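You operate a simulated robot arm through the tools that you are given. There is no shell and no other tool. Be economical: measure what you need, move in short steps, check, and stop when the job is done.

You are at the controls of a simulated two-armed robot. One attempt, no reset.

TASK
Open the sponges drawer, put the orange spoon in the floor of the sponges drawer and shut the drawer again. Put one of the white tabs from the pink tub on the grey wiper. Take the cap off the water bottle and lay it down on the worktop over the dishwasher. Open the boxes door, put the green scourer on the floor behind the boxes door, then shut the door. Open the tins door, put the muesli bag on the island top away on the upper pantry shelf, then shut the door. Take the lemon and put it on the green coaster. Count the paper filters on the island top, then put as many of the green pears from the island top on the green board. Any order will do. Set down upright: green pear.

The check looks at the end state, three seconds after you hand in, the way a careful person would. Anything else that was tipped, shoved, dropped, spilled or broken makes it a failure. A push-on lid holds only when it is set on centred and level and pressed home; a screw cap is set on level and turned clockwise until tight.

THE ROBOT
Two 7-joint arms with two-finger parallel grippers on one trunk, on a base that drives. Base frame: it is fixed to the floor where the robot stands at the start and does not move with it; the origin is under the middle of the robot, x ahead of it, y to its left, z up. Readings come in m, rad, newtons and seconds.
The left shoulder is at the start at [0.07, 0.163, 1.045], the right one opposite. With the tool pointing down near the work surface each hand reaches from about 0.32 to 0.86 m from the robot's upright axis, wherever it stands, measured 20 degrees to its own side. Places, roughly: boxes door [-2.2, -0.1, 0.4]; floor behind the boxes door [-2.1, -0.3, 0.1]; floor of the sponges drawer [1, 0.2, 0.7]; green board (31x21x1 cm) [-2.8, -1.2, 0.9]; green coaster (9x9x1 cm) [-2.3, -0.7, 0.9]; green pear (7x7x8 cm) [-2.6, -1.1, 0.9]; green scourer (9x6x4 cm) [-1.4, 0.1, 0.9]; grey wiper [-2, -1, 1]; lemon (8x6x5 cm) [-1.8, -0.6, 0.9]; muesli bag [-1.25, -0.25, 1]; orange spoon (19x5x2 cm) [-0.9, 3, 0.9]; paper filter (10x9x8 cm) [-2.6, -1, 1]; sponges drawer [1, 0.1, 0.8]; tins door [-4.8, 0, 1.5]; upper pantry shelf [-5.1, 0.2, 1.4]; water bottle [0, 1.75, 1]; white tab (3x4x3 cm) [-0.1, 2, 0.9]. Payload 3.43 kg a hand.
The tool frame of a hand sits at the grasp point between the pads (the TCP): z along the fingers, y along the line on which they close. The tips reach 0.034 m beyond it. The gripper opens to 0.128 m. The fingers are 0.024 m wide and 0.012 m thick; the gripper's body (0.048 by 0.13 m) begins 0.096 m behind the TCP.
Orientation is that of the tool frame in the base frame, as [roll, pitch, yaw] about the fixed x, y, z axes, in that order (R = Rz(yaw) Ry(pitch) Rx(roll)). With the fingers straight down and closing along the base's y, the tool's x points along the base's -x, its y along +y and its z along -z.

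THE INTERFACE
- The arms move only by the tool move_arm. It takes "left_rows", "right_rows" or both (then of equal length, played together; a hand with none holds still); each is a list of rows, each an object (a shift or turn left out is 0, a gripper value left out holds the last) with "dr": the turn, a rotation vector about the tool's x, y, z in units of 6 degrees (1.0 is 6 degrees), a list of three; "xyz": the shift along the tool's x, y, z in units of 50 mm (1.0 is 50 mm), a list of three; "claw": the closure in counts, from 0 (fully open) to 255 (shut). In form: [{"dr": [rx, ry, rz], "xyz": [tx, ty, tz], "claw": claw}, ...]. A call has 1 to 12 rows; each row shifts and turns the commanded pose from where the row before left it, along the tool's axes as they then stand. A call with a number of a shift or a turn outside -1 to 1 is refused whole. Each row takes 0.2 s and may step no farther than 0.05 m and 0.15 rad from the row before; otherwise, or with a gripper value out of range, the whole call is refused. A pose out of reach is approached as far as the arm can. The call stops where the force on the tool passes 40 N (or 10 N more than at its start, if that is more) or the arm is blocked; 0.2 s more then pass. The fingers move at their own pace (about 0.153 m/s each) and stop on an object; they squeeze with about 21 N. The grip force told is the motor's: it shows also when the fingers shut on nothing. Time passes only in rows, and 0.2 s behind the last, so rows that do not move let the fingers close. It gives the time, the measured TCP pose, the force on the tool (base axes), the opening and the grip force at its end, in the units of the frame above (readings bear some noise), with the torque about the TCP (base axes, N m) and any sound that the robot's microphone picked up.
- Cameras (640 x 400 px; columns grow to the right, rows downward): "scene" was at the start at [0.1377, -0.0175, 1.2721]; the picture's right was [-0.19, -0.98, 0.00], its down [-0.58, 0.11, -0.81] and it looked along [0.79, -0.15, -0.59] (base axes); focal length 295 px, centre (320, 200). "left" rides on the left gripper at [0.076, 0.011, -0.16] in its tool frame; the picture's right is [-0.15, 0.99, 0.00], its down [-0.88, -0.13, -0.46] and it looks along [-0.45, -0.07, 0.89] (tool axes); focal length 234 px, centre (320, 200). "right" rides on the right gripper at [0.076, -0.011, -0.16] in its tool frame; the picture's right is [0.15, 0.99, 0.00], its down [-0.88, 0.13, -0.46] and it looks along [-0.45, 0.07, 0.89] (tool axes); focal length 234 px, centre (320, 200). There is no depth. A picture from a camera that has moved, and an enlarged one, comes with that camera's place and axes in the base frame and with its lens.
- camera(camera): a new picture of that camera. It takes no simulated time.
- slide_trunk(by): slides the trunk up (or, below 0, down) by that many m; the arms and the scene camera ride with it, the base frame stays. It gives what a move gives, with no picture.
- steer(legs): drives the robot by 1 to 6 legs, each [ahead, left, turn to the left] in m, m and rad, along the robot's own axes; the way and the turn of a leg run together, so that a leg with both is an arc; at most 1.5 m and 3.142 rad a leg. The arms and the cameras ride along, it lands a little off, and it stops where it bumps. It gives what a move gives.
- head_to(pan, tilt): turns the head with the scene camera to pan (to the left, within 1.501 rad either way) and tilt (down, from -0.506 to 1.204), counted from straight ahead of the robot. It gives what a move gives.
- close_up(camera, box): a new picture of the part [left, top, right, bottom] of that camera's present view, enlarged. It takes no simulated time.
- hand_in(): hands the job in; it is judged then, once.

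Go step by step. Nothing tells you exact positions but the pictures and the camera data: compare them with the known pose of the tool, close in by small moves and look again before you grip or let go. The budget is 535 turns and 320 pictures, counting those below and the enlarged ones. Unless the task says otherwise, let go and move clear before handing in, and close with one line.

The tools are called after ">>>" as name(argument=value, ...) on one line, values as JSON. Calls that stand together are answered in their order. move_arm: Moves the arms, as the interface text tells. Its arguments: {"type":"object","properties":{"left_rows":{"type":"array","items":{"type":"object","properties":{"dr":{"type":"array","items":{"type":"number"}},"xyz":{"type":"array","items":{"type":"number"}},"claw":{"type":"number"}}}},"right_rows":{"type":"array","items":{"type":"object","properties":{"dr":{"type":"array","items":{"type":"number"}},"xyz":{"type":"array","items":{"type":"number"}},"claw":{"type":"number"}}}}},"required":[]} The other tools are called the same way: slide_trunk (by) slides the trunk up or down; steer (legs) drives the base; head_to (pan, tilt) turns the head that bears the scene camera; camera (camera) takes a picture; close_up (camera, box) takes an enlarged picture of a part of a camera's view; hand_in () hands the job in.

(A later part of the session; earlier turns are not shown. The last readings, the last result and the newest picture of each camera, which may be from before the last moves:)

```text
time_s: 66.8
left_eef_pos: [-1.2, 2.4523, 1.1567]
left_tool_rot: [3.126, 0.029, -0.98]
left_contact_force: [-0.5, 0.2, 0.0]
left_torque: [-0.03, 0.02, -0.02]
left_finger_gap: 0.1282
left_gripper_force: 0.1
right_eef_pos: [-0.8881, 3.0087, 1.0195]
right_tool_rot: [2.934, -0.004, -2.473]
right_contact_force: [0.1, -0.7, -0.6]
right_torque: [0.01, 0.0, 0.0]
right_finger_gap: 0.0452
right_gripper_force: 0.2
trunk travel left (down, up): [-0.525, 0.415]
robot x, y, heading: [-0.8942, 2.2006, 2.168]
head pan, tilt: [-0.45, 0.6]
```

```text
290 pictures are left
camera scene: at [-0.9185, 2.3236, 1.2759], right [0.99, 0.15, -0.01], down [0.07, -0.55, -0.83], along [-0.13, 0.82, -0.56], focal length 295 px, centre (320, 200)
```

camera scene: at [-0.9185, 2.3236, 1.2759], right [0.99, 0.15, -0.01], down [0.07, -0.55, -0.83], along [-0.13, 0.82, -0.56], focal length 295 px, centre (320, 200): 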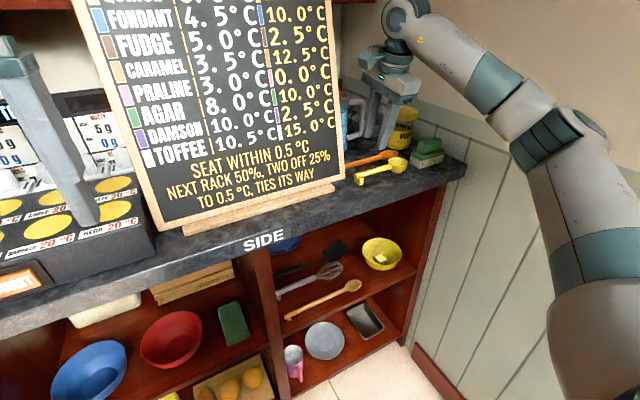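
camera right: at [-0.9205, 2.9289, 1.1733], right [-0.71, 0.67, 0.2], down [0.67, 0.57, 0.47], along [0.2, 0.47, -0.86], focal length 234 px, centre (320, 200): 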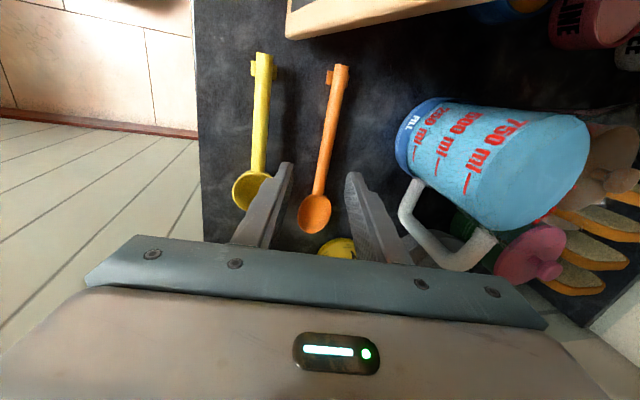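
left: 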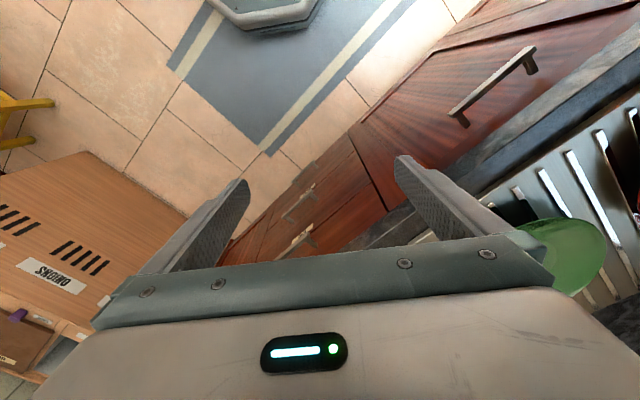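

Handle centered between fingers, jug just behind. I descend along the tool axis.

>>> move_arm(right_rows=[{"xyz": [0, 0.05, 0.6]}, {"xyz": [0, 0.05, 0.55]}])

>>> close_up(camera="right", box=[200, 40, 440, 270])

```text
time_s: 67.4
left_eef_pos: [-1.1988, 2.4528, 1.1561]
left_tool_rot: [3.126, 0.028, -0.982]
left_contact_force: [0.5, 0.3, -0.6]
left_torque: [-0.03, -0.03, -0.02]
left_finger_gap: 0.1284
left_gripper_force: 0.0
right_eef_pos: [-0.9021, 3.02, 0.9634]
right_tool_rot: [2.934, -0.003, -2.47]
right_contact_force: [0.3, 0.5, 0.2]
right_torque: [0.0, 0.0, 0.03]
right_finger_gap: 0.0453
right_gripper_force: 0.1
trunk travel left (down, up): [-0.525, 0.415]
robot x, y, heading: [-0.8938, 2.2048, 2.165]
head pan, tilt: [-0.45, 0.6]
```

```text
1.74 times, centred on (320, 155) of right
camera zoom: at [-0.9323, 2.9401, 1.1183], right [-0.72, 0.67, 0.2], down [0.67, 0.57, 0.47], along [0.2, 0.47, -0.86], focal length 407 px, centre (320, 278)
```

zoom: 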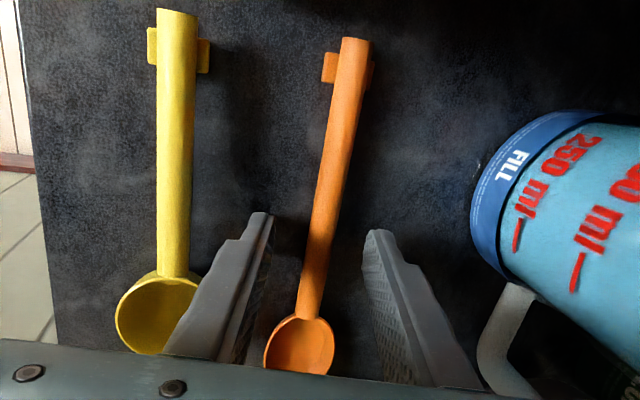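

The handle sits between the fingers; close and hold.

>>> move_arm(right_rows=[{"xyz": [0, 0, 0.04], "claw": 255}, {}, {}])

>>> close_up(camera="right", box=[200, 40, 440, 270])

```text
time_s: 68.2
left_eef_pos: [-1.1993, 2.4512, 1.1564]
left_tool_rot: [3.126, 0.028, -0.983]
left_contact_force: [0.3, -0.3, 0.7]
left_torque: [0.01, -0.01, 0.01]
left_finger_gap: 0.128
left_gripper_force: 0.1
right_eef_pos: [-0.8997, 3.0208, 0.9636]
right_tool_rot: [2.932, -0.004, -2.471]
right_contact_force: [-0.8, -1.5, 16.4]
right_torque: [-0.13, 0.04, -0.43]
right_finger_gap: 0.0147
right_gripper_force: 20.9
trunk travel left (down, up): [-0.525, 0.415]
robot x, y, heading: [-0.8918, 2.1994, 2.168]
head pan, tilt: [-0.45, 0.6]
```

```text
1.74 times, centred on (320, 155) of right
camera zoom: at [-0.9324, 2.9403, 1.1178], right [-0.71, 0.67, 0.21], down [0.67, 0.57, 0.47], along [0.2, 0.47, -0.86], focal length 407 px, centre (320, 278)
```

zoom: 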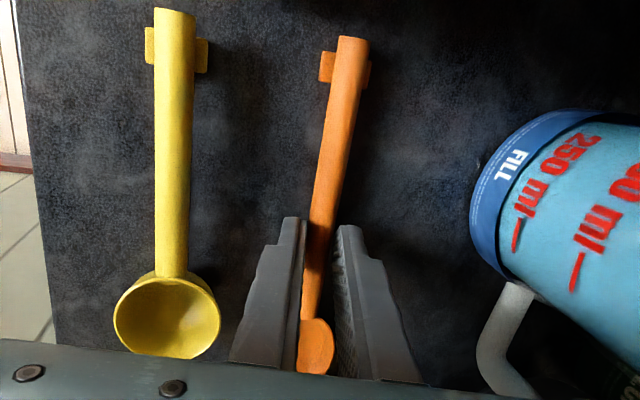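

Gripped. Lift straight up while shifting slightly right, away from the board.

>>> move_arm(right_rows=[{"xyz": [0, 0.166, -0.78]}, {"xyz": [-0.25, 0.166, -0.78]}, {"xyz": [-0.25, 0.166, -0.78]}, {"xyz": [-0.1, 0.166, -0.78]}])

>>> camera(camera="right")

```text
time_s: 69.2
left_eef_pos: [-1.1999, 2.4536, 1.1573]
left_tool_rot: [3.126, 0.028, -0.981]
left_contact_force: [0.0, 0.7, 0.2]
left_torque: [0.01, 0.02, 0.0]
left_finger_gap: 0.128
left_gripper_force: 0.1
right_eef_pos: [-0.8752, 3.0422, 1.1193]
right_tool_rot: [2.936, -0.006, -2.474]
right_contact_force: [-0.1, 0.3, -1.0]
right_torque: [-0.02, 0.03, 0.0]
right_finger_gap: 0.0135
right_gripper_force: 20.8
trunk travel left (down, up): [-0.525, 0.415]
robot x, y, heading: [-0.892, 2.2012, 2.165]
head pan, tilt: [-0.45, 0.6]
```

```text
287 pictures are left
camera right: at [-0.9076, 2.9623, 1.2738], right [-0.71, 0.67, 0.2], down [0.67, 0.57, 0.47], along [0.2, 0.47, -0.86], focal length 234 px, centre (320, 200)
```

right: 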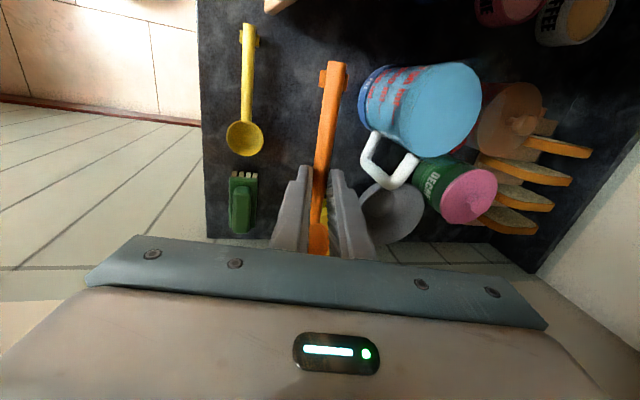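

Spoon is held and clear of the jug. Retreat toward the robot.

>>> move_arm(right_rows=[{"xyz": [0, -0.95, -0.2]}, {"xyz": [0, -0.95, -0.2]}, {"xyz": [0, -0.95, -0.2]}, {"xyz": [0, -0.95, -0.2]}, {"xyz": [0, -0.95, -0.2]}, {"xyz": [0, -0.95, -0.2]}, {"xyz": [0.6, -0.7, -0.15]}, {"xyz": [0.8, -0.5, 0]}, {"xyz": [0.8, -0.5, 0]}])

>>> camera(camera="scene")

```text
time_s: 71.2
left_eef_pos: [-1.1988, 2.4528, 1.1573]
left_tool_rot: [3.13, 0.024, -0.983]
left_contact_force: [0.7, -0.3, 0.0]
left_torque: [0.07, 0.03, 0.02]
left_finger_gap: 0.1279
left_gripper_force: 0.1
right_eef_pos: [-0.727, 2.6759, 1.1181]
right_tool_rot: [2.93, 0.003, -2.474]
right_contact_force: [1.4, -0.2, -0.3]
right_torque: [0.03, 0.09, 0.0]
right_finger_gap: 0.013
right_gripper_force: 20.7
trunk travel left (down, up): [-0.525, 0.415]
robot x, y, heading: [-0.8918, 2.2071, 2.163]
head pan, tilt: [-0.45, 0.6]
```

```text
286 pictures are left
camera scene: at [-0.9181, 2.3209, 1.2792], right [0.99, 0.14, -0.01], down [0.07, -0.55, -0.83], along [-0.12, 0.82, -0.56], focal length 295 px, centre (320, 200)
```

scene: 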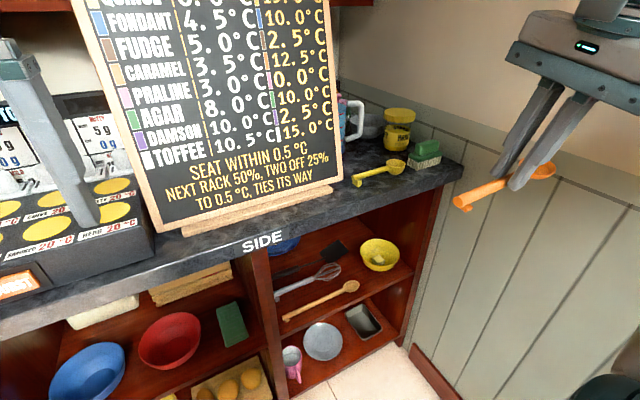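

Spoon secured. I back out, strafe left, turn to face the counter and slide along to the drawers.

>>> steer(legs=[[-0.15, 0, 0], [0, 0.55, 0], [0, 0, -1.55]])

>>> steer(legs=[[0, -1.3, 0], [0, -1.1, 0]])

>>> head_to(pan=0.0, tilt=0.6)

>>> camera(camera="scene")

```text
time_s: 77.2
left_eef_pos: [-1.372, 2.1682, 1.155]
left_tool_rot: [-3.137, 0.024, -1.606]
left_contact_force: [0.6, 0.2, -0.6]
left_torque: [-0.02, 0.0, 0.01]
left_finger_gap: 0.1278
left_gripper_force: 0.0
right_eef_pos: [-0.8503, 2.0639, 1.1116]
right_tool_rot: [2.946, 0.001, -3.122]
right_contact_force: [0.3, -0.1, -0.5]
right_torque: [-0.02, 0.02, 0.02]
right_finger_gap: 0.0133
right_gripper_force: 21.3
trunk travel left (down, up): [-0.525, 0.415]
robot x, y, heading: [-1.2599, 1.7748, 1.522]
head pan, tilt: [-0.45, 0.6]
stopped in leg 3: the robot was blocked; the commanded pose is now the measured one
```

```text
time_s: 78.2
left_eef_pos: [-1.3676, 2.1698, 1.1544]
left_tool_rot: [-3.131, 0.024, -1.593]
left_contact_force: [0.1, -0.5, 0.4]
left_torque: [0.0, 0.01, 0.01]
left_finger_gap: 0.1278
left_gripper_force: 0.0
right_eef_pos: [-0.8448, 2.0674, 1.1107]
right_tool_rot: [2.948, 0.004, -3.118]
right_contact_force: [0.2, 0.1, -0.8]
right_torque: [0.0, 0.01, 0.01]
right_finger_gap: 0.013
right_gripper_force: 21.4
trunk travel left (down, up): [-0.525, 0.415]
robot x, y, heading: [-1.2591, 1.7729, 1.522]
head pan, tilt: [-0.45, 0.6]
stopped in leg 1: the robot was blocked; the commanded pose is now the measured one
```

```text
time_s: 79.1
left_eef_pos: [-1.3681, 2.171, 1.1551]
left_tool_rot: [-3.129, 0.024, -1.597]
left_contact_force: [-0.2, -0.3, 0.4]
left_torque: [-0.01, -0.02, -0.01]
left_finger_gap: 0.1279
left_gripper_force: 0.1
right_eef_pos: [-0.8449, 2.0654, 1.1133]
right_tool_rot: [2.947, 0.004, -3.121]
right_contact_force: [-0.1, -0.6, -0.1]
right_torque: [-0.01, 0.0, 0.01]
right_finger_gap: 0.0129
right_gripper_force: 20.8
trunk travel left (down, up): [-0.525, 0.415]
robot x, y, heading: [-1.2532, 1.7759, 1.52]
head pan, tilt: [0.0, 0.6]
```

```text
285 pictures are left
camera scene: at [-1.249, 1.907, 1.2751], right [1.0, -0.05, 0.0], down [-0.02, -0.56, -0.83], along [0.04, 0.83, -0.56], focal length 295 px, centre (320, 200)
```

scene: 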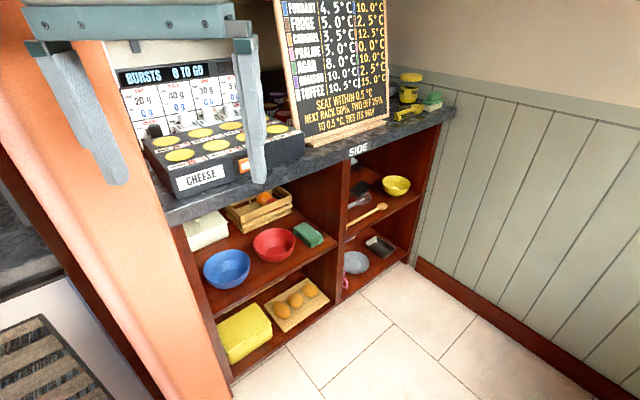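

The left elbow hits the pillar on turning. I move diagonally back away first, then turn.

>>> steer(legs=[[-0.486, -0.193, 0]])

>>> steer(legs=[[0, 0, -0.9]])

>>> camera(camera="scene")

```text
time_s: 82.2
left_eef_pos: [-1.1925, 1.6609, 1.1548]
left_tool_rot: [-3.135, 0.02, -1.595]
left_contact_force: [-0.6, -0.8, 0.1]
left_torque: [0.03, 0.01, -0.03]
left_finger_gap: 0.1281
left_gripper_force: 0.0
right_eef_pos: [-0.6695, 1.5574, 1.1105]
right_tool_rot: [2.949, 0.0, -3.118]
right_contact_force: [0.0, 0.0, 0.0]
right_torque: [0.0, 0.03, -0.01]
right_finger_gap: 0.013
right_gripper_force: 21.1
trunk travel left (down, up): [-0.525, 0.415]
robot x, y, heading: [-1.0819, 1.2615, 1.529]
head pan, tilt: [0.0, 0.6]
```

```text
time_s: 84.9
left_eef_pos: [-0.8394, 1.6002, 1.1546]
left_tool_rot: [-3.134, 0.02, -2.489]
left_contact_force: [-0.2, -0.6, 0.6]
left_torque: [0.01, -0.02, 0.02]
left_finger_gap: 0.1283
left_gripper_force: 0.1
right_eef_pos: [-0.593, 1.1265, 1.1092]
right_tool_rot: [2.95, -0.001, 2.273]
right_contact_force: [-0.6, 0.7, -1.1]
right_torque: [0.03, 0.02, 0.01]
right_finger_gap: 0.0131
right_gripper_force: 21.0
trunk travel left (down, up): [-0.525, 0.415]
robot x, y, heading: [-1.0802, 1.2615, 0.63]
head pan, tilt: [0.0, 0.6]
```

```text
284 pictures are left
camera scene: at [-0.9676, 1.343, 1.2746], right [0.59, -0.81, 0.0], down [-0.46, -0.33, -0.82], along [0.67, 0.49, -0.57], focal length 295 px, centre (320, 200)
```

scene: 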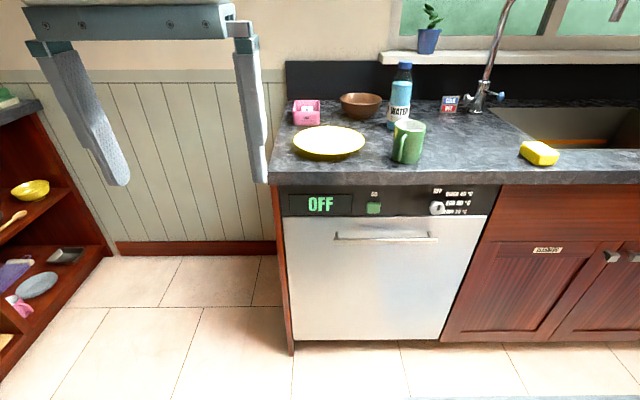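

Good aligned view of the dishwasher area with tub, bottle, mug and plate. Now strafe right to the drawers.

>>> steer(legs=[[0, -1.2, 0], [0, -0.85, 0]])

>>> head_to(pan=-0.1, tilt=0.8)

>>> camera(camera="scene")

```text
time_s: 95.2
left_eef_pos: [0.3577, -0.1226, 1.1548]
left_tool_rot: [-3.136, 0.02, -2.537]
left_contact_force: [-0.1, 0.0, 0.3]
left_torque: [-0.01, -0.02, 0.0]
left_finger_gap: 0.128
left_gripper_force: 0.0
right_eef_pos: [0.5795, -0.6074, 1.1093]
right_tool_rot: [2.949, -0.001, 2.225]
right_contact_force: [0.2, 0.3, -0.7]
right_torque: [0.03, 0.02, -0.02]
right_finger_gap: 0.0131
right_gripper_force: 21.1
trunk travel left (down, up): [-0.525, 0.415]
robot x, y, heading: [0.0994, -0.4488, 0.583]
head pan, tilt: [0.0, 0.6]
```

```text
time_s: 96.0
left_eef_pos: [0.3564, -0.1234, 1.1537]
left_tool_rot: [-3.135, 0.02, -2.54]
left_contact_force: [0.4, -0.1, 0.4]
left_torque: [0.0, -0.03, -0.03]
left_finger_gap: 0.1279
left_gripper_force: 0.1
right_eef_pos: [0.5791, -0.6078, 1.1101]
right_tool_rot: [2.952, 0.002, 2.222]
right_contact_force: [-0.2, -0.9, -1.0]
right_torque: [0.01, -0.05, -0.04]
right_finger_gap: 0.0129
right_gripper_force: 21.3
trunk travel left (down, up): [-0.525, 0.415]
robot x, y, heading: [0.0987, -0.4527, 0.578]
head pan, tilt: [-0.099, 0.799]
```

```text
283 pictures are left
camera scene: at [0.2134, -0.3837, 1.2578], right [0.46, -0.89, 0.0], down [-0.64, -0.33, -0.7], along [0.62, 0.32, -0.72], focal length 295 px, centre (320, 200)
```

scene: 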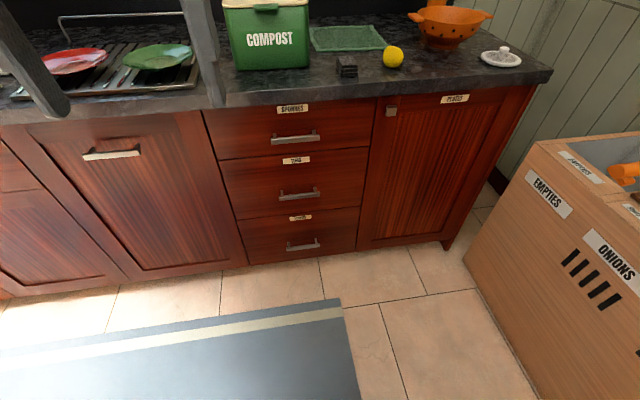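

The sponges drawer's handle is around (0.74, -0.04, 0.84). I'll ready the left hand: move forward, then rotate the fingers to point forward closing vertically.

>>> move_arm(left_rows=[{"xyz": [-1, 0, 0]}, {"xyz": [-1, 0, 0]}, {"dr": [0.82, -0.82, -0.82]}, {"dr": [0.82, -0.82, -0.82]}, {"dr": [0.82, -0.82, -0.82]}, {"dr": [0.82, -0.82, -0.82]}, {"dr": [0.82, -0.82, -0.82]}, {"dr": [0.82, -0.82, -0.82]}, {"dr": [0.82, -0.82, -0.82]}])

>>> move_arm(left_rows=[{"dr": [0.82, -0.82, -0.82]}, {"dr": [0.82, -0.82, -0.82]}, {"dr": [0.82, -0.82, -0.82]}, {"dr": [0.82, -0.82, -0.82]}, {"dr": [0.82, -0.82, -0.82]}, {"dr": [0.82, -0.82, -0.82]}, {"dr": [0.82, -0.82, -0.82]}])

>>> camera(camera="scene")

>>> camera(camera="left")

```text
time_s: 98.0
left_eef_pos: [0.438, -0.0661, 1.155]
left_tool_rot: [-2.339, 0.35, -1.75]
left_contact_force: [-0.1, 0.5, 0.5]
left_torque: [0.01, -0.04, 0.02]
left_finger_gap: 0.128
left_gripper_force: 0.1
right_eef_pos: [0.5799, -0.6062, 1.1102]
right_tool_rot: [2.95, 0.002, 2.224]
right_contact_force: [0.2, -0.1, -0.6]
right_torque: [-0.01, -0.01, 0.03]
right_finger_gap: 0.0132
right_gripper_force: 20.8
trunk travel left (down, up): [-0.525, 0.415]
robot x, y, heading: [0.1002, -0.4454, 0.583]
head pan, tilt: [-0.099, 0.799]
```

```text
time_s: 99.5
left_eef_pos: [0.491, -0.0538, 1.2016]
left_tool_rot: [-1.557, 0.0, -0.975]
left_contact_force: [0.0, -0.4, -0.8]
left_torque: [-0.01, -0.04, 0.02]
left_finger_gap: 0.1281
left_gripper_force: 0.1
left hand out of reach, approached as far as the arm can: row 3, 4, 5, 6, 7
right_eef_pos: [0.5784, -0.6094, 1.1103]
right_tool_rot: [2.947, 0.001, 2.224]
right_contact_force: [-0.1, 0.6, -1.0]
right_torque: [0.05, 0.01, 0.01]
right_finger_gap: 0.0131
right_gripper_force: 20.5
trunk travel left (down, up): [-0.525, 0.415]
robot x, y, heading: [0.0984, -0.45, 0.581]
head pan, tilt: [-0.099, 0.799]
```

```text
282 pictures are left
camera scene: at [0.2127, -0.3857, 1.2579], right [0.46, -0.89, 0.0], down [-0.64, -0.33, -0.7], along [0.62, 0.32, -0.72], focal length 295 px, centre (320, 200)
```

scene: 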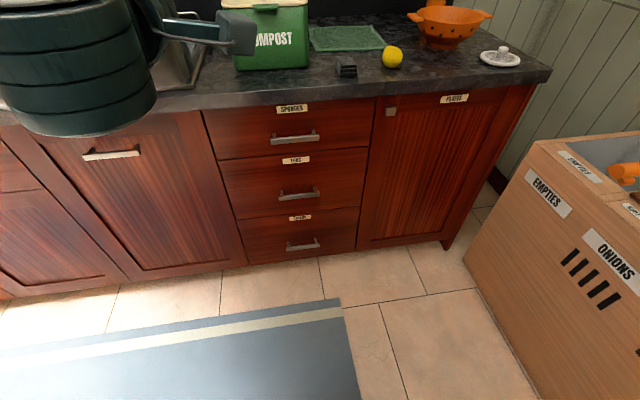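

```text
281 pictures are left
camera left: at [0.4026, -0.2062, 1.1885], right [-0.07, 0.13, -0.99], down [-0.87, 0.47, 0.12], along [0.48, 0.87, 0.08], focal length 234 px, centre (320, 200)
```

left: 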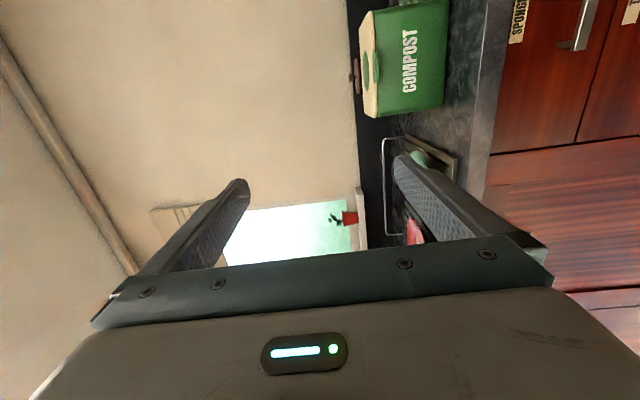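

Fingers now point forward at the counter, closing vertically. Lower to handle height in front of the drawer.

>>> move_arm(left_rows=[{"xyz": [0.335, 0.9, 0]}, {"xyz": [0.335, 0.9, 0]}, {"xyz": [0.335, 0.9, 0]}, {"xyz": [0.335, 0.9, 0]}, {"xyz": [0.335, 0.9, 0]}, {"xyz": [0.335, 0.9, 0]}, {"xyz": [0.335, 0.9, 0]}, {"xyz": [0.335, 0.9, 0]}])

>>> camera(camera="left")

>>> camera(camera="scene")

```text
time_s: 101.3
left_eef_pos: [0.5878, -0.1585, 0.8445]
left_tool_rot: [-1.565, 0.001, -0.974]
left_contact_force: [0.8, -0.7, -0.5]
left_torque: [0.01, 0.0, -0.03]
left_finger_gap: 0.1279
left_gripper_force: 0.0
left hand out of reach, approached as far as the arm can: row 1, 2
right_eef_pos: [0.5809, -0.6072, 1.1089]
right_tool_rot: [2.953, -0.001, 2.223]
right_contact_force: [0.5, 0.0, -0.7]
right_torque: [0.02, 0.0, -0.01]
right_finger_gap: 0.0131
right_gripper_force: 21.1
trunk travel left (down, up): [-0.525, 0.415]
robot x, y, heading: [0.0976, -0.4464, 0.581]
head pan, tilt: [-0.099, 0.799]
```

```text
280 pictures are left
camera left: at [0.4996, -0.3112, 0.8336], right [-0.08, 0.13, -0.99], down [-0.87, 0.47, 0.13], along [0.48, 0.87, 0.07], focal length 234 px, centre (320, 200)
```

left: 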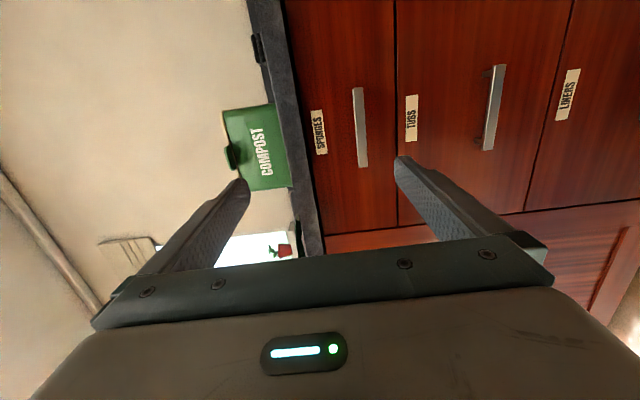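

```text
279 pictures are left
camera scene: at [0.2145, -0.3841, 1.2577], right [0.46, -0.89, 0.0], down [-0.64, -0.33, -0.7], along [0.62, 0.32, -0.72], focal length 295 px, centre (320, 200)
```

scene: 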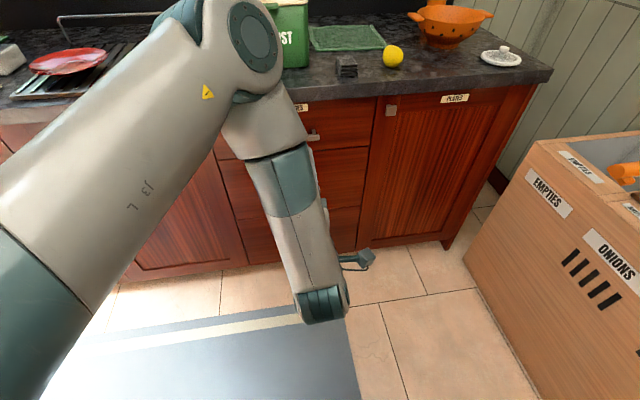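

Triangulated handle at (0.814, 0.006, 0.778). Align to its height and advance most of the way.

>>> move_arm(left_rows=[{"dr": [0, -0.24, 0], "xyz": [0, 0.66, 0]}, {"xyz": [0, 0.66, 0]}, {"xyz": [0, 0, 0.9]}, {"xyz": [0, 0, 0.9]}, {"xyz": [0, 0, 0.9]}, {"xyz": [0, 0, 0.9]}])

>>> camera(camera="left")

```text
time_s: 102.8
left_eef_pos: [0.7655, -0.0627, 0.7999]
left_tool_rot: [-1.564, -0.001, -0.943]
left_contact_force: [0.7, 0.6, -0.2]
left_torque: [0.02, 0.01, 0.02]
left_finger_gap: 0.1279
left_gripper_force: 0.0
left hand out of reach, approached as far as the arm can: row 1, 2
right_eef_pos: [0.5797, -0.6064, 1.1092]
right_tool_rot: [2.952, -0.001, 2.225]
right_contact_force: [0.4, 0.3, -0.1]
right_torque: [0.01, 0.02, 0.04]
right_finger_gap: 0.0131
right_gripper_force: 20.6
trunk travel left (down, up): [-0.525, 0.415]
robot x, y, heading: [0.101, -0.4496, 0.577]
head pan, tilt: [-0.099, 0.799]
```

```text
278 pictures are left
camera left: at [0.6819, -0.2163, 0.7894], right [-0.08, 0.12, -0.99], down [-0.89, 0.44, 0.13], along [0.46, 0.89, 0.07], focal length 234 px, centre (320, 200)
```

left: 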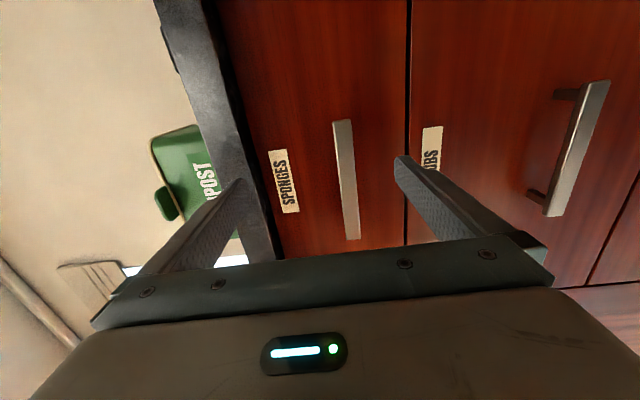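

Bar is right between the fingers. Lower 2.4 cm and advance 6 cm, then close.

>>> move_arm(left_rows=[{"xyz": [0, 0.48, 0]}, {"xyz": [0, 0, 0.6]}, {"xyz": [0, 0, 0.6]}])

>>> camera(camera="left")

```text
time_s: 103.5
left_eef_pos: [0.8179, -0.0476, 0.7971]
left_tool_rot: [-1.565, -0.001, -0.94]
left_contact_force: [-0.7, 0.3, -0.3]
left_torque: [0.01, 0.01, 0.0]
left_finger_gap: 0.1284
left_gripper_force: 0.1
left hand out of reach, approached as far as the arm can: row 1, 2, 3
right_eef_pos: [0.579, -0.607, 1.1102]
right_tool_rot: [2.95, 0.001, 2.222]
right_contact_force: [0.2, -0.2, -1.3]
right_torque: [-0.01, 0.0, 0.0]
right_finger_gap: 0.0132
right_gripper_force: 20.9
trunk travel left (down, up): [-0.525, 0.415]
robot x, y, heading: [0.0968, -0.4481, 0.578]
head pan, tilt: [-0.099, 0.799]
```

```text
277 pictures are left
camera left: at [0.7348, -0.2027, 0.787], right [-0.08, 0.12, -0.99], down [-0.89, 0.44, 0.13], along [0.45, 0.89, 0.07], focal length 234 px, centre (320, 200)
```

left: 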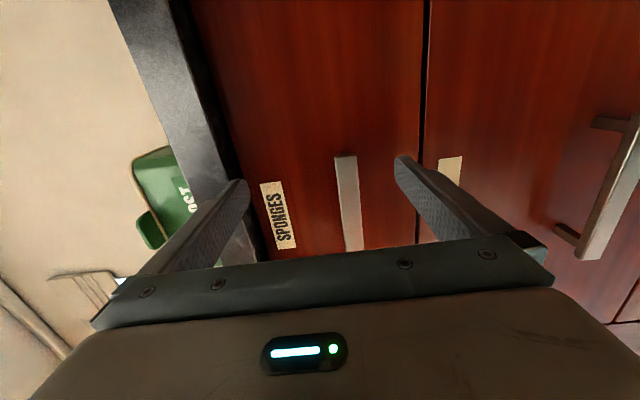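

The arm is at a limit here; lowering the trunk will help. I retract first, then lower the trunk 0.12.

>>> move_arm(left_rows=[{"xyz": [-0.4, 0, -0.9]}, {"xyz": [-0.4, 0, -0.9]}, {"xyz": [0, 0, -1]}])

>>> slide_trunk(by=-0.15)

>>> move_arm(left_rows=[{"xyz": [0, -0.8, 0]}, {"xyz": [0, -0.8, 0]}, {"xyz": [0, -0.8, 0]}])

>>> camera(camera="left")

```text
time_s: 104.3
left_eef_pos: [0.6822, -0.0996, 0.7979]
left_tool_rot: [-1.559, -0.001, -0.952]
left_contact_force: [0.1, -0.7, -0.2]
left_torque: [-0.01, 0.0, 0.01]
left_finger_gap: 0.1281
left_gripper_force: 0.1
left hand out of reach, approached as far as the arm can: row 1
right_eef_pos: [0.58, -0.6078, 1.11]
right_tool_rot: [2.953, 0.001, 2.224]
right_contact_force: [0.0, 0.2, -0.3]
right_torque: [0.03, 0.02, 0.02]
right_finger_gap: 0.013
right_gripper_force: 20.7
trunk travel left (down, up): [-0.525, 0.415]
robot x, y, heading: [0.0974, -0.4484, 0.58]
head pan, tilt: [-0.099, 0.799]
```

```text
time_s: 106.1
left_eef_pos: [0.6836, -0.0992, 0.648]
left_tool_rot: [-1.558, -0.001, -0.947]
left_contact_force: [-0.3, -0.7, -0.4]
left_torque: [-0.04, -0.04, 0.05]
left_finger_gap: 0.1279
left_gripper_force: 0.1
right_eef_pos: [0.5789, -0.6071, 0.9591]
right_tool_rot: [2.95, 0.002, 2.223]
right_contact_force: [-0.3, -0.4, 0.2]
right_torque: [-0.02, -0.03, 0.01]
right_finger_gap: 0.0132
right_gripper_force: 21.2
trunk travel left (down, up): [-0.375, 0.565]
robot x, y, heading: [0.0979, -0.4474, 0.585]
head pan, tilt: [-0.099, 0.799]
```

```text
time_s: 106.9
left_eef_pos: [0.6782, -0.1032, 0.769]
left_tool_rot: [-1.556, -0.001, -0.951]
left_contact_force: [0.7, -0.7, -0.2]
left_torque: [0.01, 0.01, 0.01]
left_finger_gap: 0.1282
left_gripper_force: 0.1
right_eef_pos: [0.5793, -0.6059, 0.9599]
right_tool_rot: [2.949, 0.003, 2.224]
right_contact_force: [0.4, 0.5, -0.3]
right_torque: [0.02, -0.02, -0.04]
right_finger_gap: 0.0131
right_gripper_force: 20.6
trunk travel left (down, up): [-0.375, 0.565]
robot x, y, heading: [0.1006, -0.4481, 0.583]
head pan, tilt: [-0.099, 0.799]
```

```text
276 pictures are left
camera left: at [0.5929, -0.2564, 0.7567], right [-0.07, 0.13, -0.99], down [-0.88, 0.45, 0.12], along [0.46, 0.88, 0.08], focal length 234 px, centre (320, 200)
```

left: 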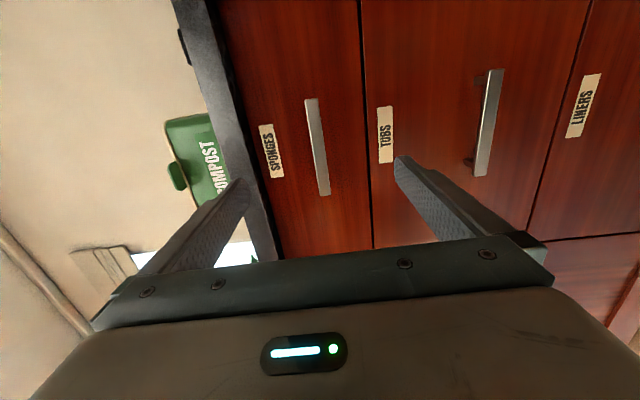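

Now advance 15 cm onto the bar.

>>> move_arm(left_rows=[{"xyz": [-0.1, -0.1, 0.9]}, {"xyz": [-0.1, 0, 0.9]}, {"xyz": [0, 0, 0.9]}, {"xyz": [0, 0, 0.4]}])

>>> camera(camera="left")

```text
time_s: 107.9
left_eef_pos: [0.8021, -0.0015, 0.7767]
left_tool_rot: [-1.558, -0.001, -0.95]
left_contact_force: [0.0, -0.1, -0.4]
left_torque: [0.01, 0.0, 0.01]
left_finger_gap: 0.1282
left_gripper_force: 0.2
right_eef_pos: [0.5801, -0.607, 0.9605]
right_tool_rot: [2.949, 0.0, 2.224]
right_contact_force: [0.2, -0.1, -0.7]
right_torque: [0.04, 0.0, 0.01]
right_finger_gap: 0.013
right_gripper_force: 20.8
trunk travel left (down, up): [-0.375, 0.565]
robot x, y, heading: [0.0999, -0.4484, 0.58]
head pan, tilt: [-0.099, 0.799]
```

```text
275 pictures are left
camera left: at [0.7167, -0.1564, 0.7647], right [-0.08, 0.13, -0.99], down [-0.88, 0.45, 0.12], along [0.46, 0.88, 0.08], focal length 234 px, centre (320, 200)
```

left: 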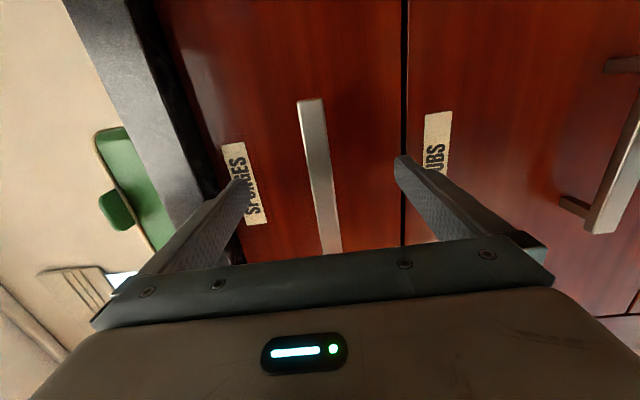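

Reach is fine now and the bar is between the pads. Close the left gripper.

>>> move_arm(left_rows=[{"claw": 255}, {}, {}, {}])

```text
time_s: 108.9
left_eef_pos: [0.8015, -0.0025, 0.7738]
left_tool_rot: [-1.562, 0.0, -0.949]
left_contact_force: [-3.1, -1.2, -9.3]
left_torque: [-0.32, 0.27, -0.18]
left_finger_gap: 0.0178
left_gripper_force: 44.8
right_eef_pos: [0.5786, -0.6061, 0.9589]
right_tool_rot: [2.951, 0.001, 2.223]
right_contact_force: [-0.5, 0.5, -0.5]
right_torque: [0.02, 0.01, -0.01]
right_finger_gap: 0.013
right_gripper_force: 21.1
trunk travel left (down, up): [-0.375, 0.565]
robot x, y, heading: [0.0958, -0.4443, 0.579]
head pan, tilt: [-0.099, 0.799]
```

Gripped the bar. Pull the drawer out gently with the arm.

>>> move_arm(left_rows=[{"xyz": [0, 0, -0.6]}, {"xyz": [0, 0, -0.8]}, {"xyz": [0, 0, -0.8]}, {"xyz": [0, 0, -0.8]}, {"xyz": [0, 0, -0.8]}])

>>> camera(camera="scene")

```text
time_s: 110.1
left_eef_pos: [0.6494, -0.1153, 0.7741]
left_tool_rot: [-1.561, 0.001, -0.955]
left_contact_force: [5.2, -10.6, -4.2]
left_torque: [-0.38, 0.6, -0.39]
left_finger_gap: 0.0181
left_gripper_force: 45.3
right_eef_pos: [0.5792, -0.6089, 0.9602]
right_tool_rot: [2.949, -0.001, 2.222]
right_contact_force: [0.5, -0.1, -0.8]
right_torque: [-0.02, -0.01, 0.0]
right_finger_gap: 0.013
right_gripper_force: 20.4
trunk travel left (down, up): [-0.375, 0.565]
robot x, y, heading: [0.1009, -0.449, 0.583]
head pan, tilt: [-0.099, 0.799]
```

```text
274 pictures are left
camera scene: at [0.2142, -0.3852, 1.1077], right [0.46, -0.89, 0.0], down [-0.64, -0.33, -0.7], along [0.62, 0.32, -0.72], focal length 295 px, centre (320, 200)
```

scene: 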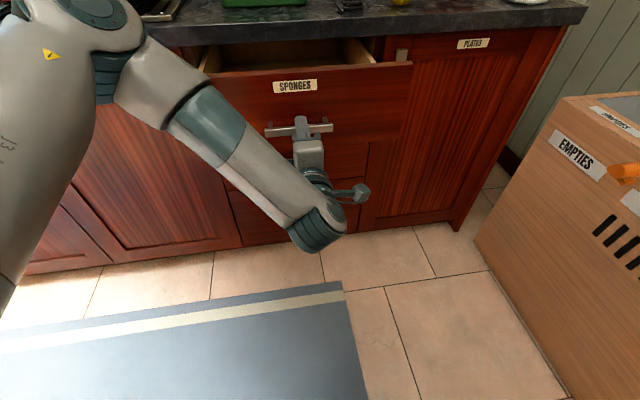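

The drawer is opening. Pull about 10 cm more.

>>> move_arm(left_rows=[{"xyz": [0, 0, -0.7]}, {"xyz": [0, 0, -0.7]}, {"xyz": [0, 0, -0.6]}])

>>> camera(camera="scene")

```text
time_s: 110.9
left_eef_pos: [0.5667, -0.1749, 0.7748]
left_tool_rot: [-1.55, 0.0, -0.955]
left_contact_force: [16.9, -27.6, 19.6]
left_torque: [0.74, 0.88, -0.1]
left_finger_gap: 0.0177
left_gripper_force: 45.3
right_eef_pos: [0.5789, -0.6105, 0.9591]
right_tool_rot: [2.948, -0.001, 2.223]
right_contact_force: [-0.7, -0.1, -0.8]
right_torque: [-0.04, -0.04, 0.0]
right_finger_gap: 0.0132
right_gripper_force: 21.1
trunk travel left (down, up): [-0.375, 0.565]
robot x, y, heading: [0.0924, -0.4477, 0.583]
head pan, tilt: [-0.099, 0.799]
```

```text
273 pictures are left
camera scene: at [0.2134, -0.3879, 1.1083], right [0.46, -0.89, 0.0], down [-0.64, -0.33, -0.7], along [0.62, 0.32, -0.72], focal length 295 px, centre (320, 200)
```

scene: 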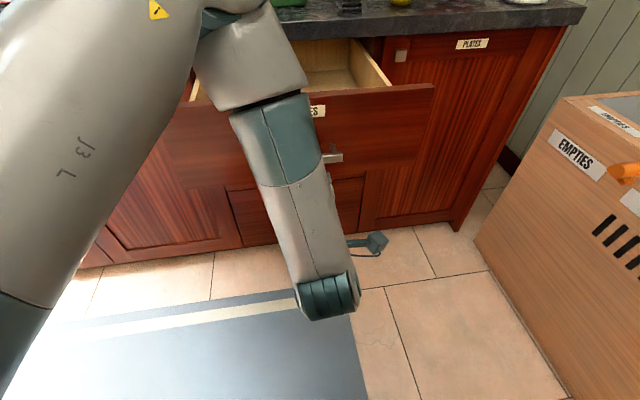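

Open about 30 cm. Release the bar and back the robot away a bit.

>>> move_arm(left_rows=[{"claw": 0}, {}, {}])

>>> steer(legs=[[-0.12, 0, 0]])

>>> move_arm(left_rows=[{"xyz": [-0.7, -0.6, 0]}, {"xyz": [-0.7, -0.6, 0]}, {"xyz": [-0.7, -0.6, 0]}, {"xyz": [-0.7, -0.6, 0]}, {"xyz": [-0.7, -0.6, 0]}])

>>> camera(camera="scene")

```text
time_s: 111.7
left_eef_pos: [0.5654, -0.1709, 0.7707]
left_tool_rot: [-1.558, 0.0, -0.948]
left_contact_force: [-1.2, -0.4, 1.1]
left_torque: [0.02, 0.03, 0.02]
left_finger_gap: 0.1281
left_gripper_force: 0.1
right_eef_pos: [0.5779, -0.6067, 0.9598]
right_tool_rot: [2.952, -0.001, 2.223]
right_contact_force: [0.4, -0.9, 0.2]
right_torque: [-0.01, -0.01, -0.02]
right_finger_gap: 0.0131
right_gripper_force: 21.2
trunk travel left (down, up): [-0.375, 0.565]
robot x, y, heading: [0.1006, -0.4471, 0.582]
head pan, tilt: [-0.099, 0.799]
```

```text
time_s: 113.0
left_eef_pos: [0.4634, -0.2391, 0.7707]
left_tool_rot: [-1.557, -0.001, -0.951]
left_contact_force: [-0.4, 0.5, -0.4]
left_torque: [-0.03, 0.03, 0.02]
left_finger_gap: 0.1281
left_gripper_force: 0.1
right_eef_pos: [0.4743, -0.675, 0.9607]
right_tool_rot: [2.947, 0.001, 2.222]
right_contact_force: [0.4, 0.7, -0.1]
right_torque: [0.01, -0.02, 0.03]
right_finger_gap: 0.0131
right_gripper_force: 21.2
trunk travel left (down, up): [-0.375, 0.565]
robot x, y, heading: [-0.0033, -0.5186, 0.579]
head pan, tilt: [-0.099, 0.799]
```

```text
time_s: 114.2
left_eef_pos: [0.4223, -0.0907, 0.9215]
left_tool_rot: [-1.557, -0.001, -0.95]
left_contact_force: [-0.1, 0.5, -0.3]
left_torque: [0.01, 0.0, 0.0]
left_finger_gap: 0.1277
left_gripper_force: 0.0
left hand out of reach, approached as far as the arm can: row 3, 4, 5
right_eef_pos: [0.4756, -0.6741, 0.962]
right_tool_rot: [2.95, 0.001, 2.224]
right_contact_force: [0.5, -1.1, -0.1]
right_torque: [-0.05, -0.05, -0.04]
right_finger_gap: 0.0128
right_gripper_force: 20.8
trunk travel left (down, up): [-0.375, 0.565]
robot x, y, heading: [-0.0068, -0.5144, 0.576]
head pan, tilt: [-0.099, 0.799]
```

```text
272 pictures are left
camera scene: at [0.1095, -0.451, 1.1078], right [0.46, -0.89, 0.0], down [-0.64, -0.33, -0.7], along [0.62, 0.32, -0.72], focal length 295 px, centre (320, 200)
```

scene: 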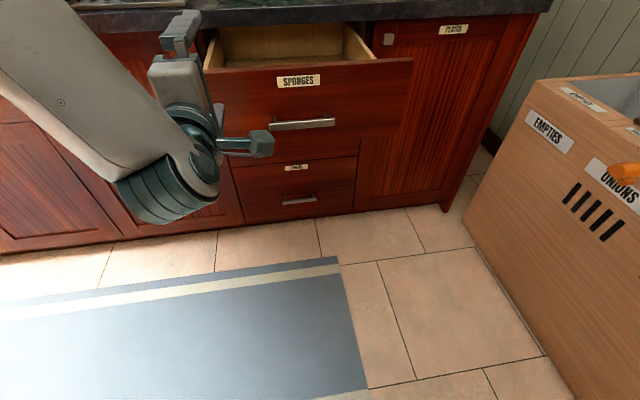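

The drawer interior spans roughly p 0.43–0.66. I raise the trunk, drive back in slightly, and bring the right hand with the spoon over the drawer.

>>> slide_trunk(by=0.12)

>>> steer(legs=[[0.12, 0.05, 0.03]])

>>> move_arm(right_rows=[{"xyz": [0.6, 0.7, 0]}, {"xyz": [0.6, 0.7, 0]}, {"xyz": [0.6, 0.7, 0]}, {"xyz": [0.6, 0.7, 0]}, {"xyz": [0.6, 0.7, 0]}])

>>> camera(camera="scene")

>>> camera(camera="right")

```text
time_s: 115.7
left_eef_pos: [0.4235, -0.0921, 1.0407]
left_tool_rot: [-1.559, 0.0, -0.951]
left_contact_force: [0.1, -0.3, 0.0]
left_torque: [0.0, 0.02, -0.02]
left_finger_gap: 0.128
left_gripper_force: 0.2
right_eef_pos: [0.477, -0.6758, 1.0796]
right_tool_rot: [2.949, 0.002, 2.22]
right_contact_force: [1.7, -0.5, -0.6]
right_torque: [0.01, 0.05, 0.0]
right_finger_gap: 0.0128
right_gripper_force: 21.0
trunk travel left (down, up): [-0.495, 0.445]
robot x, y, heading: [-0.0064, -0.5173, 0.582]
head pan, tilt: [-0.099, 0.799]
```

```text
time_s: 116.9
left_eef_pos: [0.4834, 0.0275, 1.0397]
left_tool_rot: [-1.558, 0.002, -0.921]
left_contact_force: [-0.2, 0.1, -0.5]
left_torque: [0.04, -0.04, -0.01]
left_finger_gap: 0.128
left_gripper_force: 0.1
right_eef_pos: [0.5539, -0.5532, 1.0793]
right_tool_rot: [2.95, 0.0, 2.251]
right_contact_force: [0.8, -0.5, -0.4]
right_torque: [0.02, 0.02, -0.01]
right_finger_gap: 0.0129
right_gripper_force: 20.9
trunk travel left (down, up): [-0.495, 0.445]
robot x, y, heading: [0.0709, -0.4088, 0.612]
head pan, tilt: [-0.099, 0.799]
```

```text
time_s: 118.1
left_eef_pos: [0.4829, 0.0289, 1.0399]
left_tool_rot: [-1.558, -0.001, -0.921]
left_contact_force: [-0.3, 1.2, 1.0]
left_torque: [0.01, -0.06, -0.01]
left_finger_gap: 0.1281
left_gripper_force: 0.2
right_eef_pos: [0.5915, -0.3264, 1.1148]
right_tool_rot: [2.95, 0.002, 2.252]
right_contact_force: [-0.5, 1.5, -0.5]
right_torque: [-0.06, -0.01, -0.02]
right_finger_gap: 0.0129
right_gripper_force: 21.3
trunk travel left (down, up): [-0.495, 0.445]
robot x, y, heading: [0.0691, -0.4086, 0.61]
head pan, tilt: [-0.099, 0.799]
```

```text
271 pictures are left
camera scene: at [0.1808, -0.3392, 1.2276], right [0.49, -0.87, 0.0], down [-0.63, -0.35, -0.7], along [0.61, 0.34, -0.72], focal length 295 px, centre (320, 200)
```

scene: 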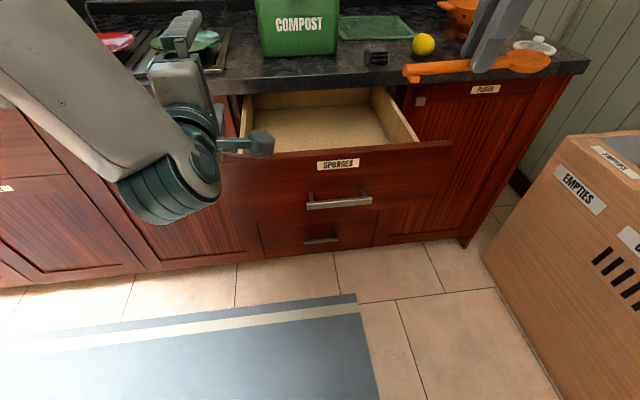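

```text
270 pictures are left
camera right: at [0.5111, -0.292, 1.2695], right [0.66, 0.73, 0.19], down [0.59, -0.66, 0.47], along [0.47, -0.2, -0.86], focal length 234 px, centre (320, 200)
```

right: 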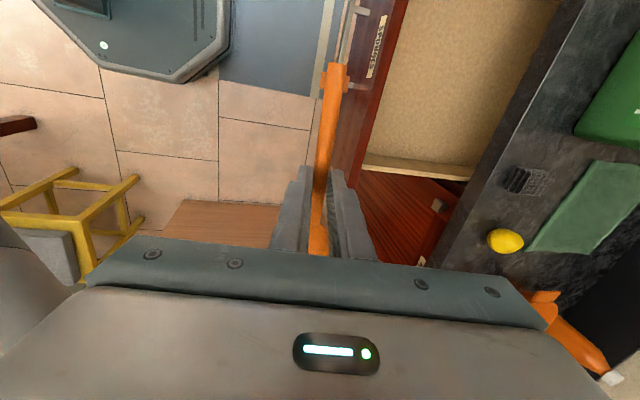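

The drawer is empty. Move the spoon over its centre.

>>> move_arm(right_rows=[{"xyz": [0.357, 0.76, 0.147]}, {"xyz": [0.357, 0.76, 0.147]}, {"xyz": [0.357, 0.76, 0.147]}, {"xyz": [0.357, 0.76, 0.147]}, {"xyz": [0.357, 0.76, 0.147]}, {"xyz": [0.357, 0.76, 0.147]}, {"xyz": [0.357, 0.76, 0.147]}])

>>> camera(camera="scene")

>>> camera(camera="right")

```text
time_s: 119.7
left_eef_pos: [0.4828, 0.0293, 1.0407]
left_tool_rot: [-1.558, -0.001, -0.922]
left_contact_force: [-1.2, 1.3, 0.0]
left_torque: [0.02, -0.03, -0.01]
left_finger_gap: 0.1283
left_gripper_force: 0.1
right_eef_pos: [0.7242, -0.0587, 1.1102]
right_tool_rot: [2.95, 0.005, 2.251]
right_contact_force: [-0.3, 0.0, 0.0]
right_torque: [-0.06, 0.01, -0.05]
right_finger_gap: 0.0133
right_gripper_force: 21.0
trunk travel left (down, up): [-0.495, 0.445]
robot x, y, heading: [0.0691, -0.4065, 0.607]
head pan, tilt: [-0.099, 0.799]
```

```text
269 pictures are left
camera scene: at [0.1802, -0.3389, 1.2276], right [0.49, -0.87, 0.0], down [-0.63, -0.35, -0.7], along [0.61, 0.34, -0.72], focal length 295 px, centre (320, 200)
```

scene: 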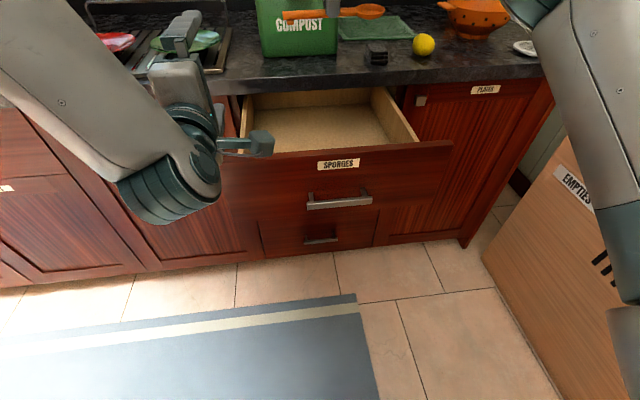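

```text
268 pictures are left
camera right: at [0.6437, -0.0246, 1.2655], right [0.66, 0.73, 0.19], down [0.59, -0.66, 0.47], along [0.47, -0.2, -0.86], focal length 234 px, centre (320, 200)
```

right: 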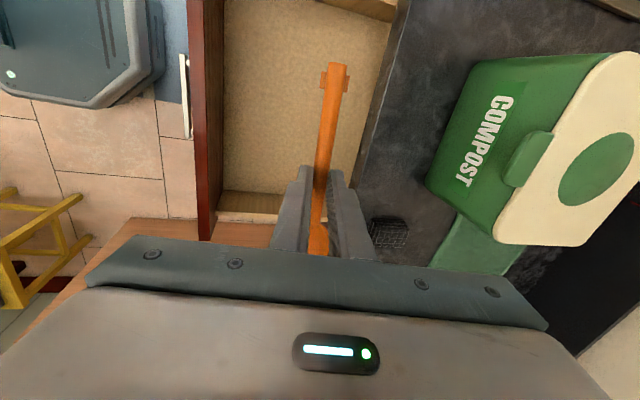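

The spoon is centred over the opening. Descend to just above the drawer floor.

>>> move_arm(right_rows=[{"xyz": [0, -0.17, 0.884]}, {"xyz": [0, -0.17, 0.884]}, {"xyz": [0, -0.17, 0.884]}, {"xyz": [0, -0.17, 0.884]}, {"xyz": [0, -0.17, 0.884]}, {"xyz": [0, -0.17, 0.884]}, {"xyz": [0, -0.15, 0.7]}])

>>> camera(camera="right")

>>> camera(camera="scene")

```text
time_s: 121.3
left_eef_pos: [0.4829, 0.0272, 1.0411]
left_tool_rot: [-1.558, 0.002, -0.92]
left_contact_force: [0.0, -0.5, 0.1]
left_torque: [0.01, 0.0, -0.01]
left_finger_gap: 0.128
left_gripper_force: 0.0
right_eef_pos: [0.726, -0.0574, 0.8063]
right_tool_rot: [2.95, 0.001, 2.251]
right_contact_force: [0.1, -0.3, -0.2]
right_torque: [0.01, 0.02, -0.01]
right_finger_gap: 0.013
right_gripper_force: 21.6
trunk travel left (down, up): [-0.495, 0.445]
robot x, y, heading: [0.0712, -0.4044, 0.612]
head pan, tilt: [-0.099, 0.799]
```

```text
267 pictures are left
camera right: at [0.6452, -0.0249, 0.9614], right [0.66, 0.72, 0.19], down [0.59, -0.66, 0.47], along [0.47, -0.2, -0.86], focal length 234 px, centre (320, 200)
```

right: 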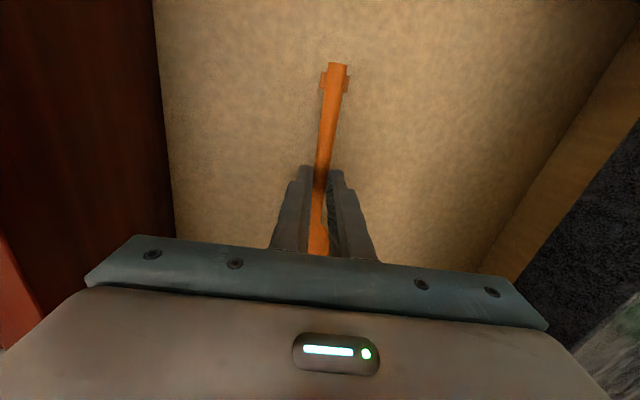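

```text
266 pictures are left
camera scene: at [0.1815, -0.3411, 1.2277], right [0.49, -0.87, 0.0], down [-0.63, -0.35, -0.7], along [0.61, 0.34, -0.72], focal length 295 px, centre (320, 200)
```

scene: 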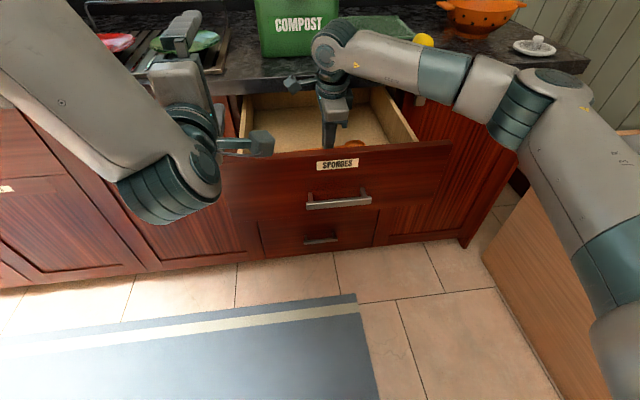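

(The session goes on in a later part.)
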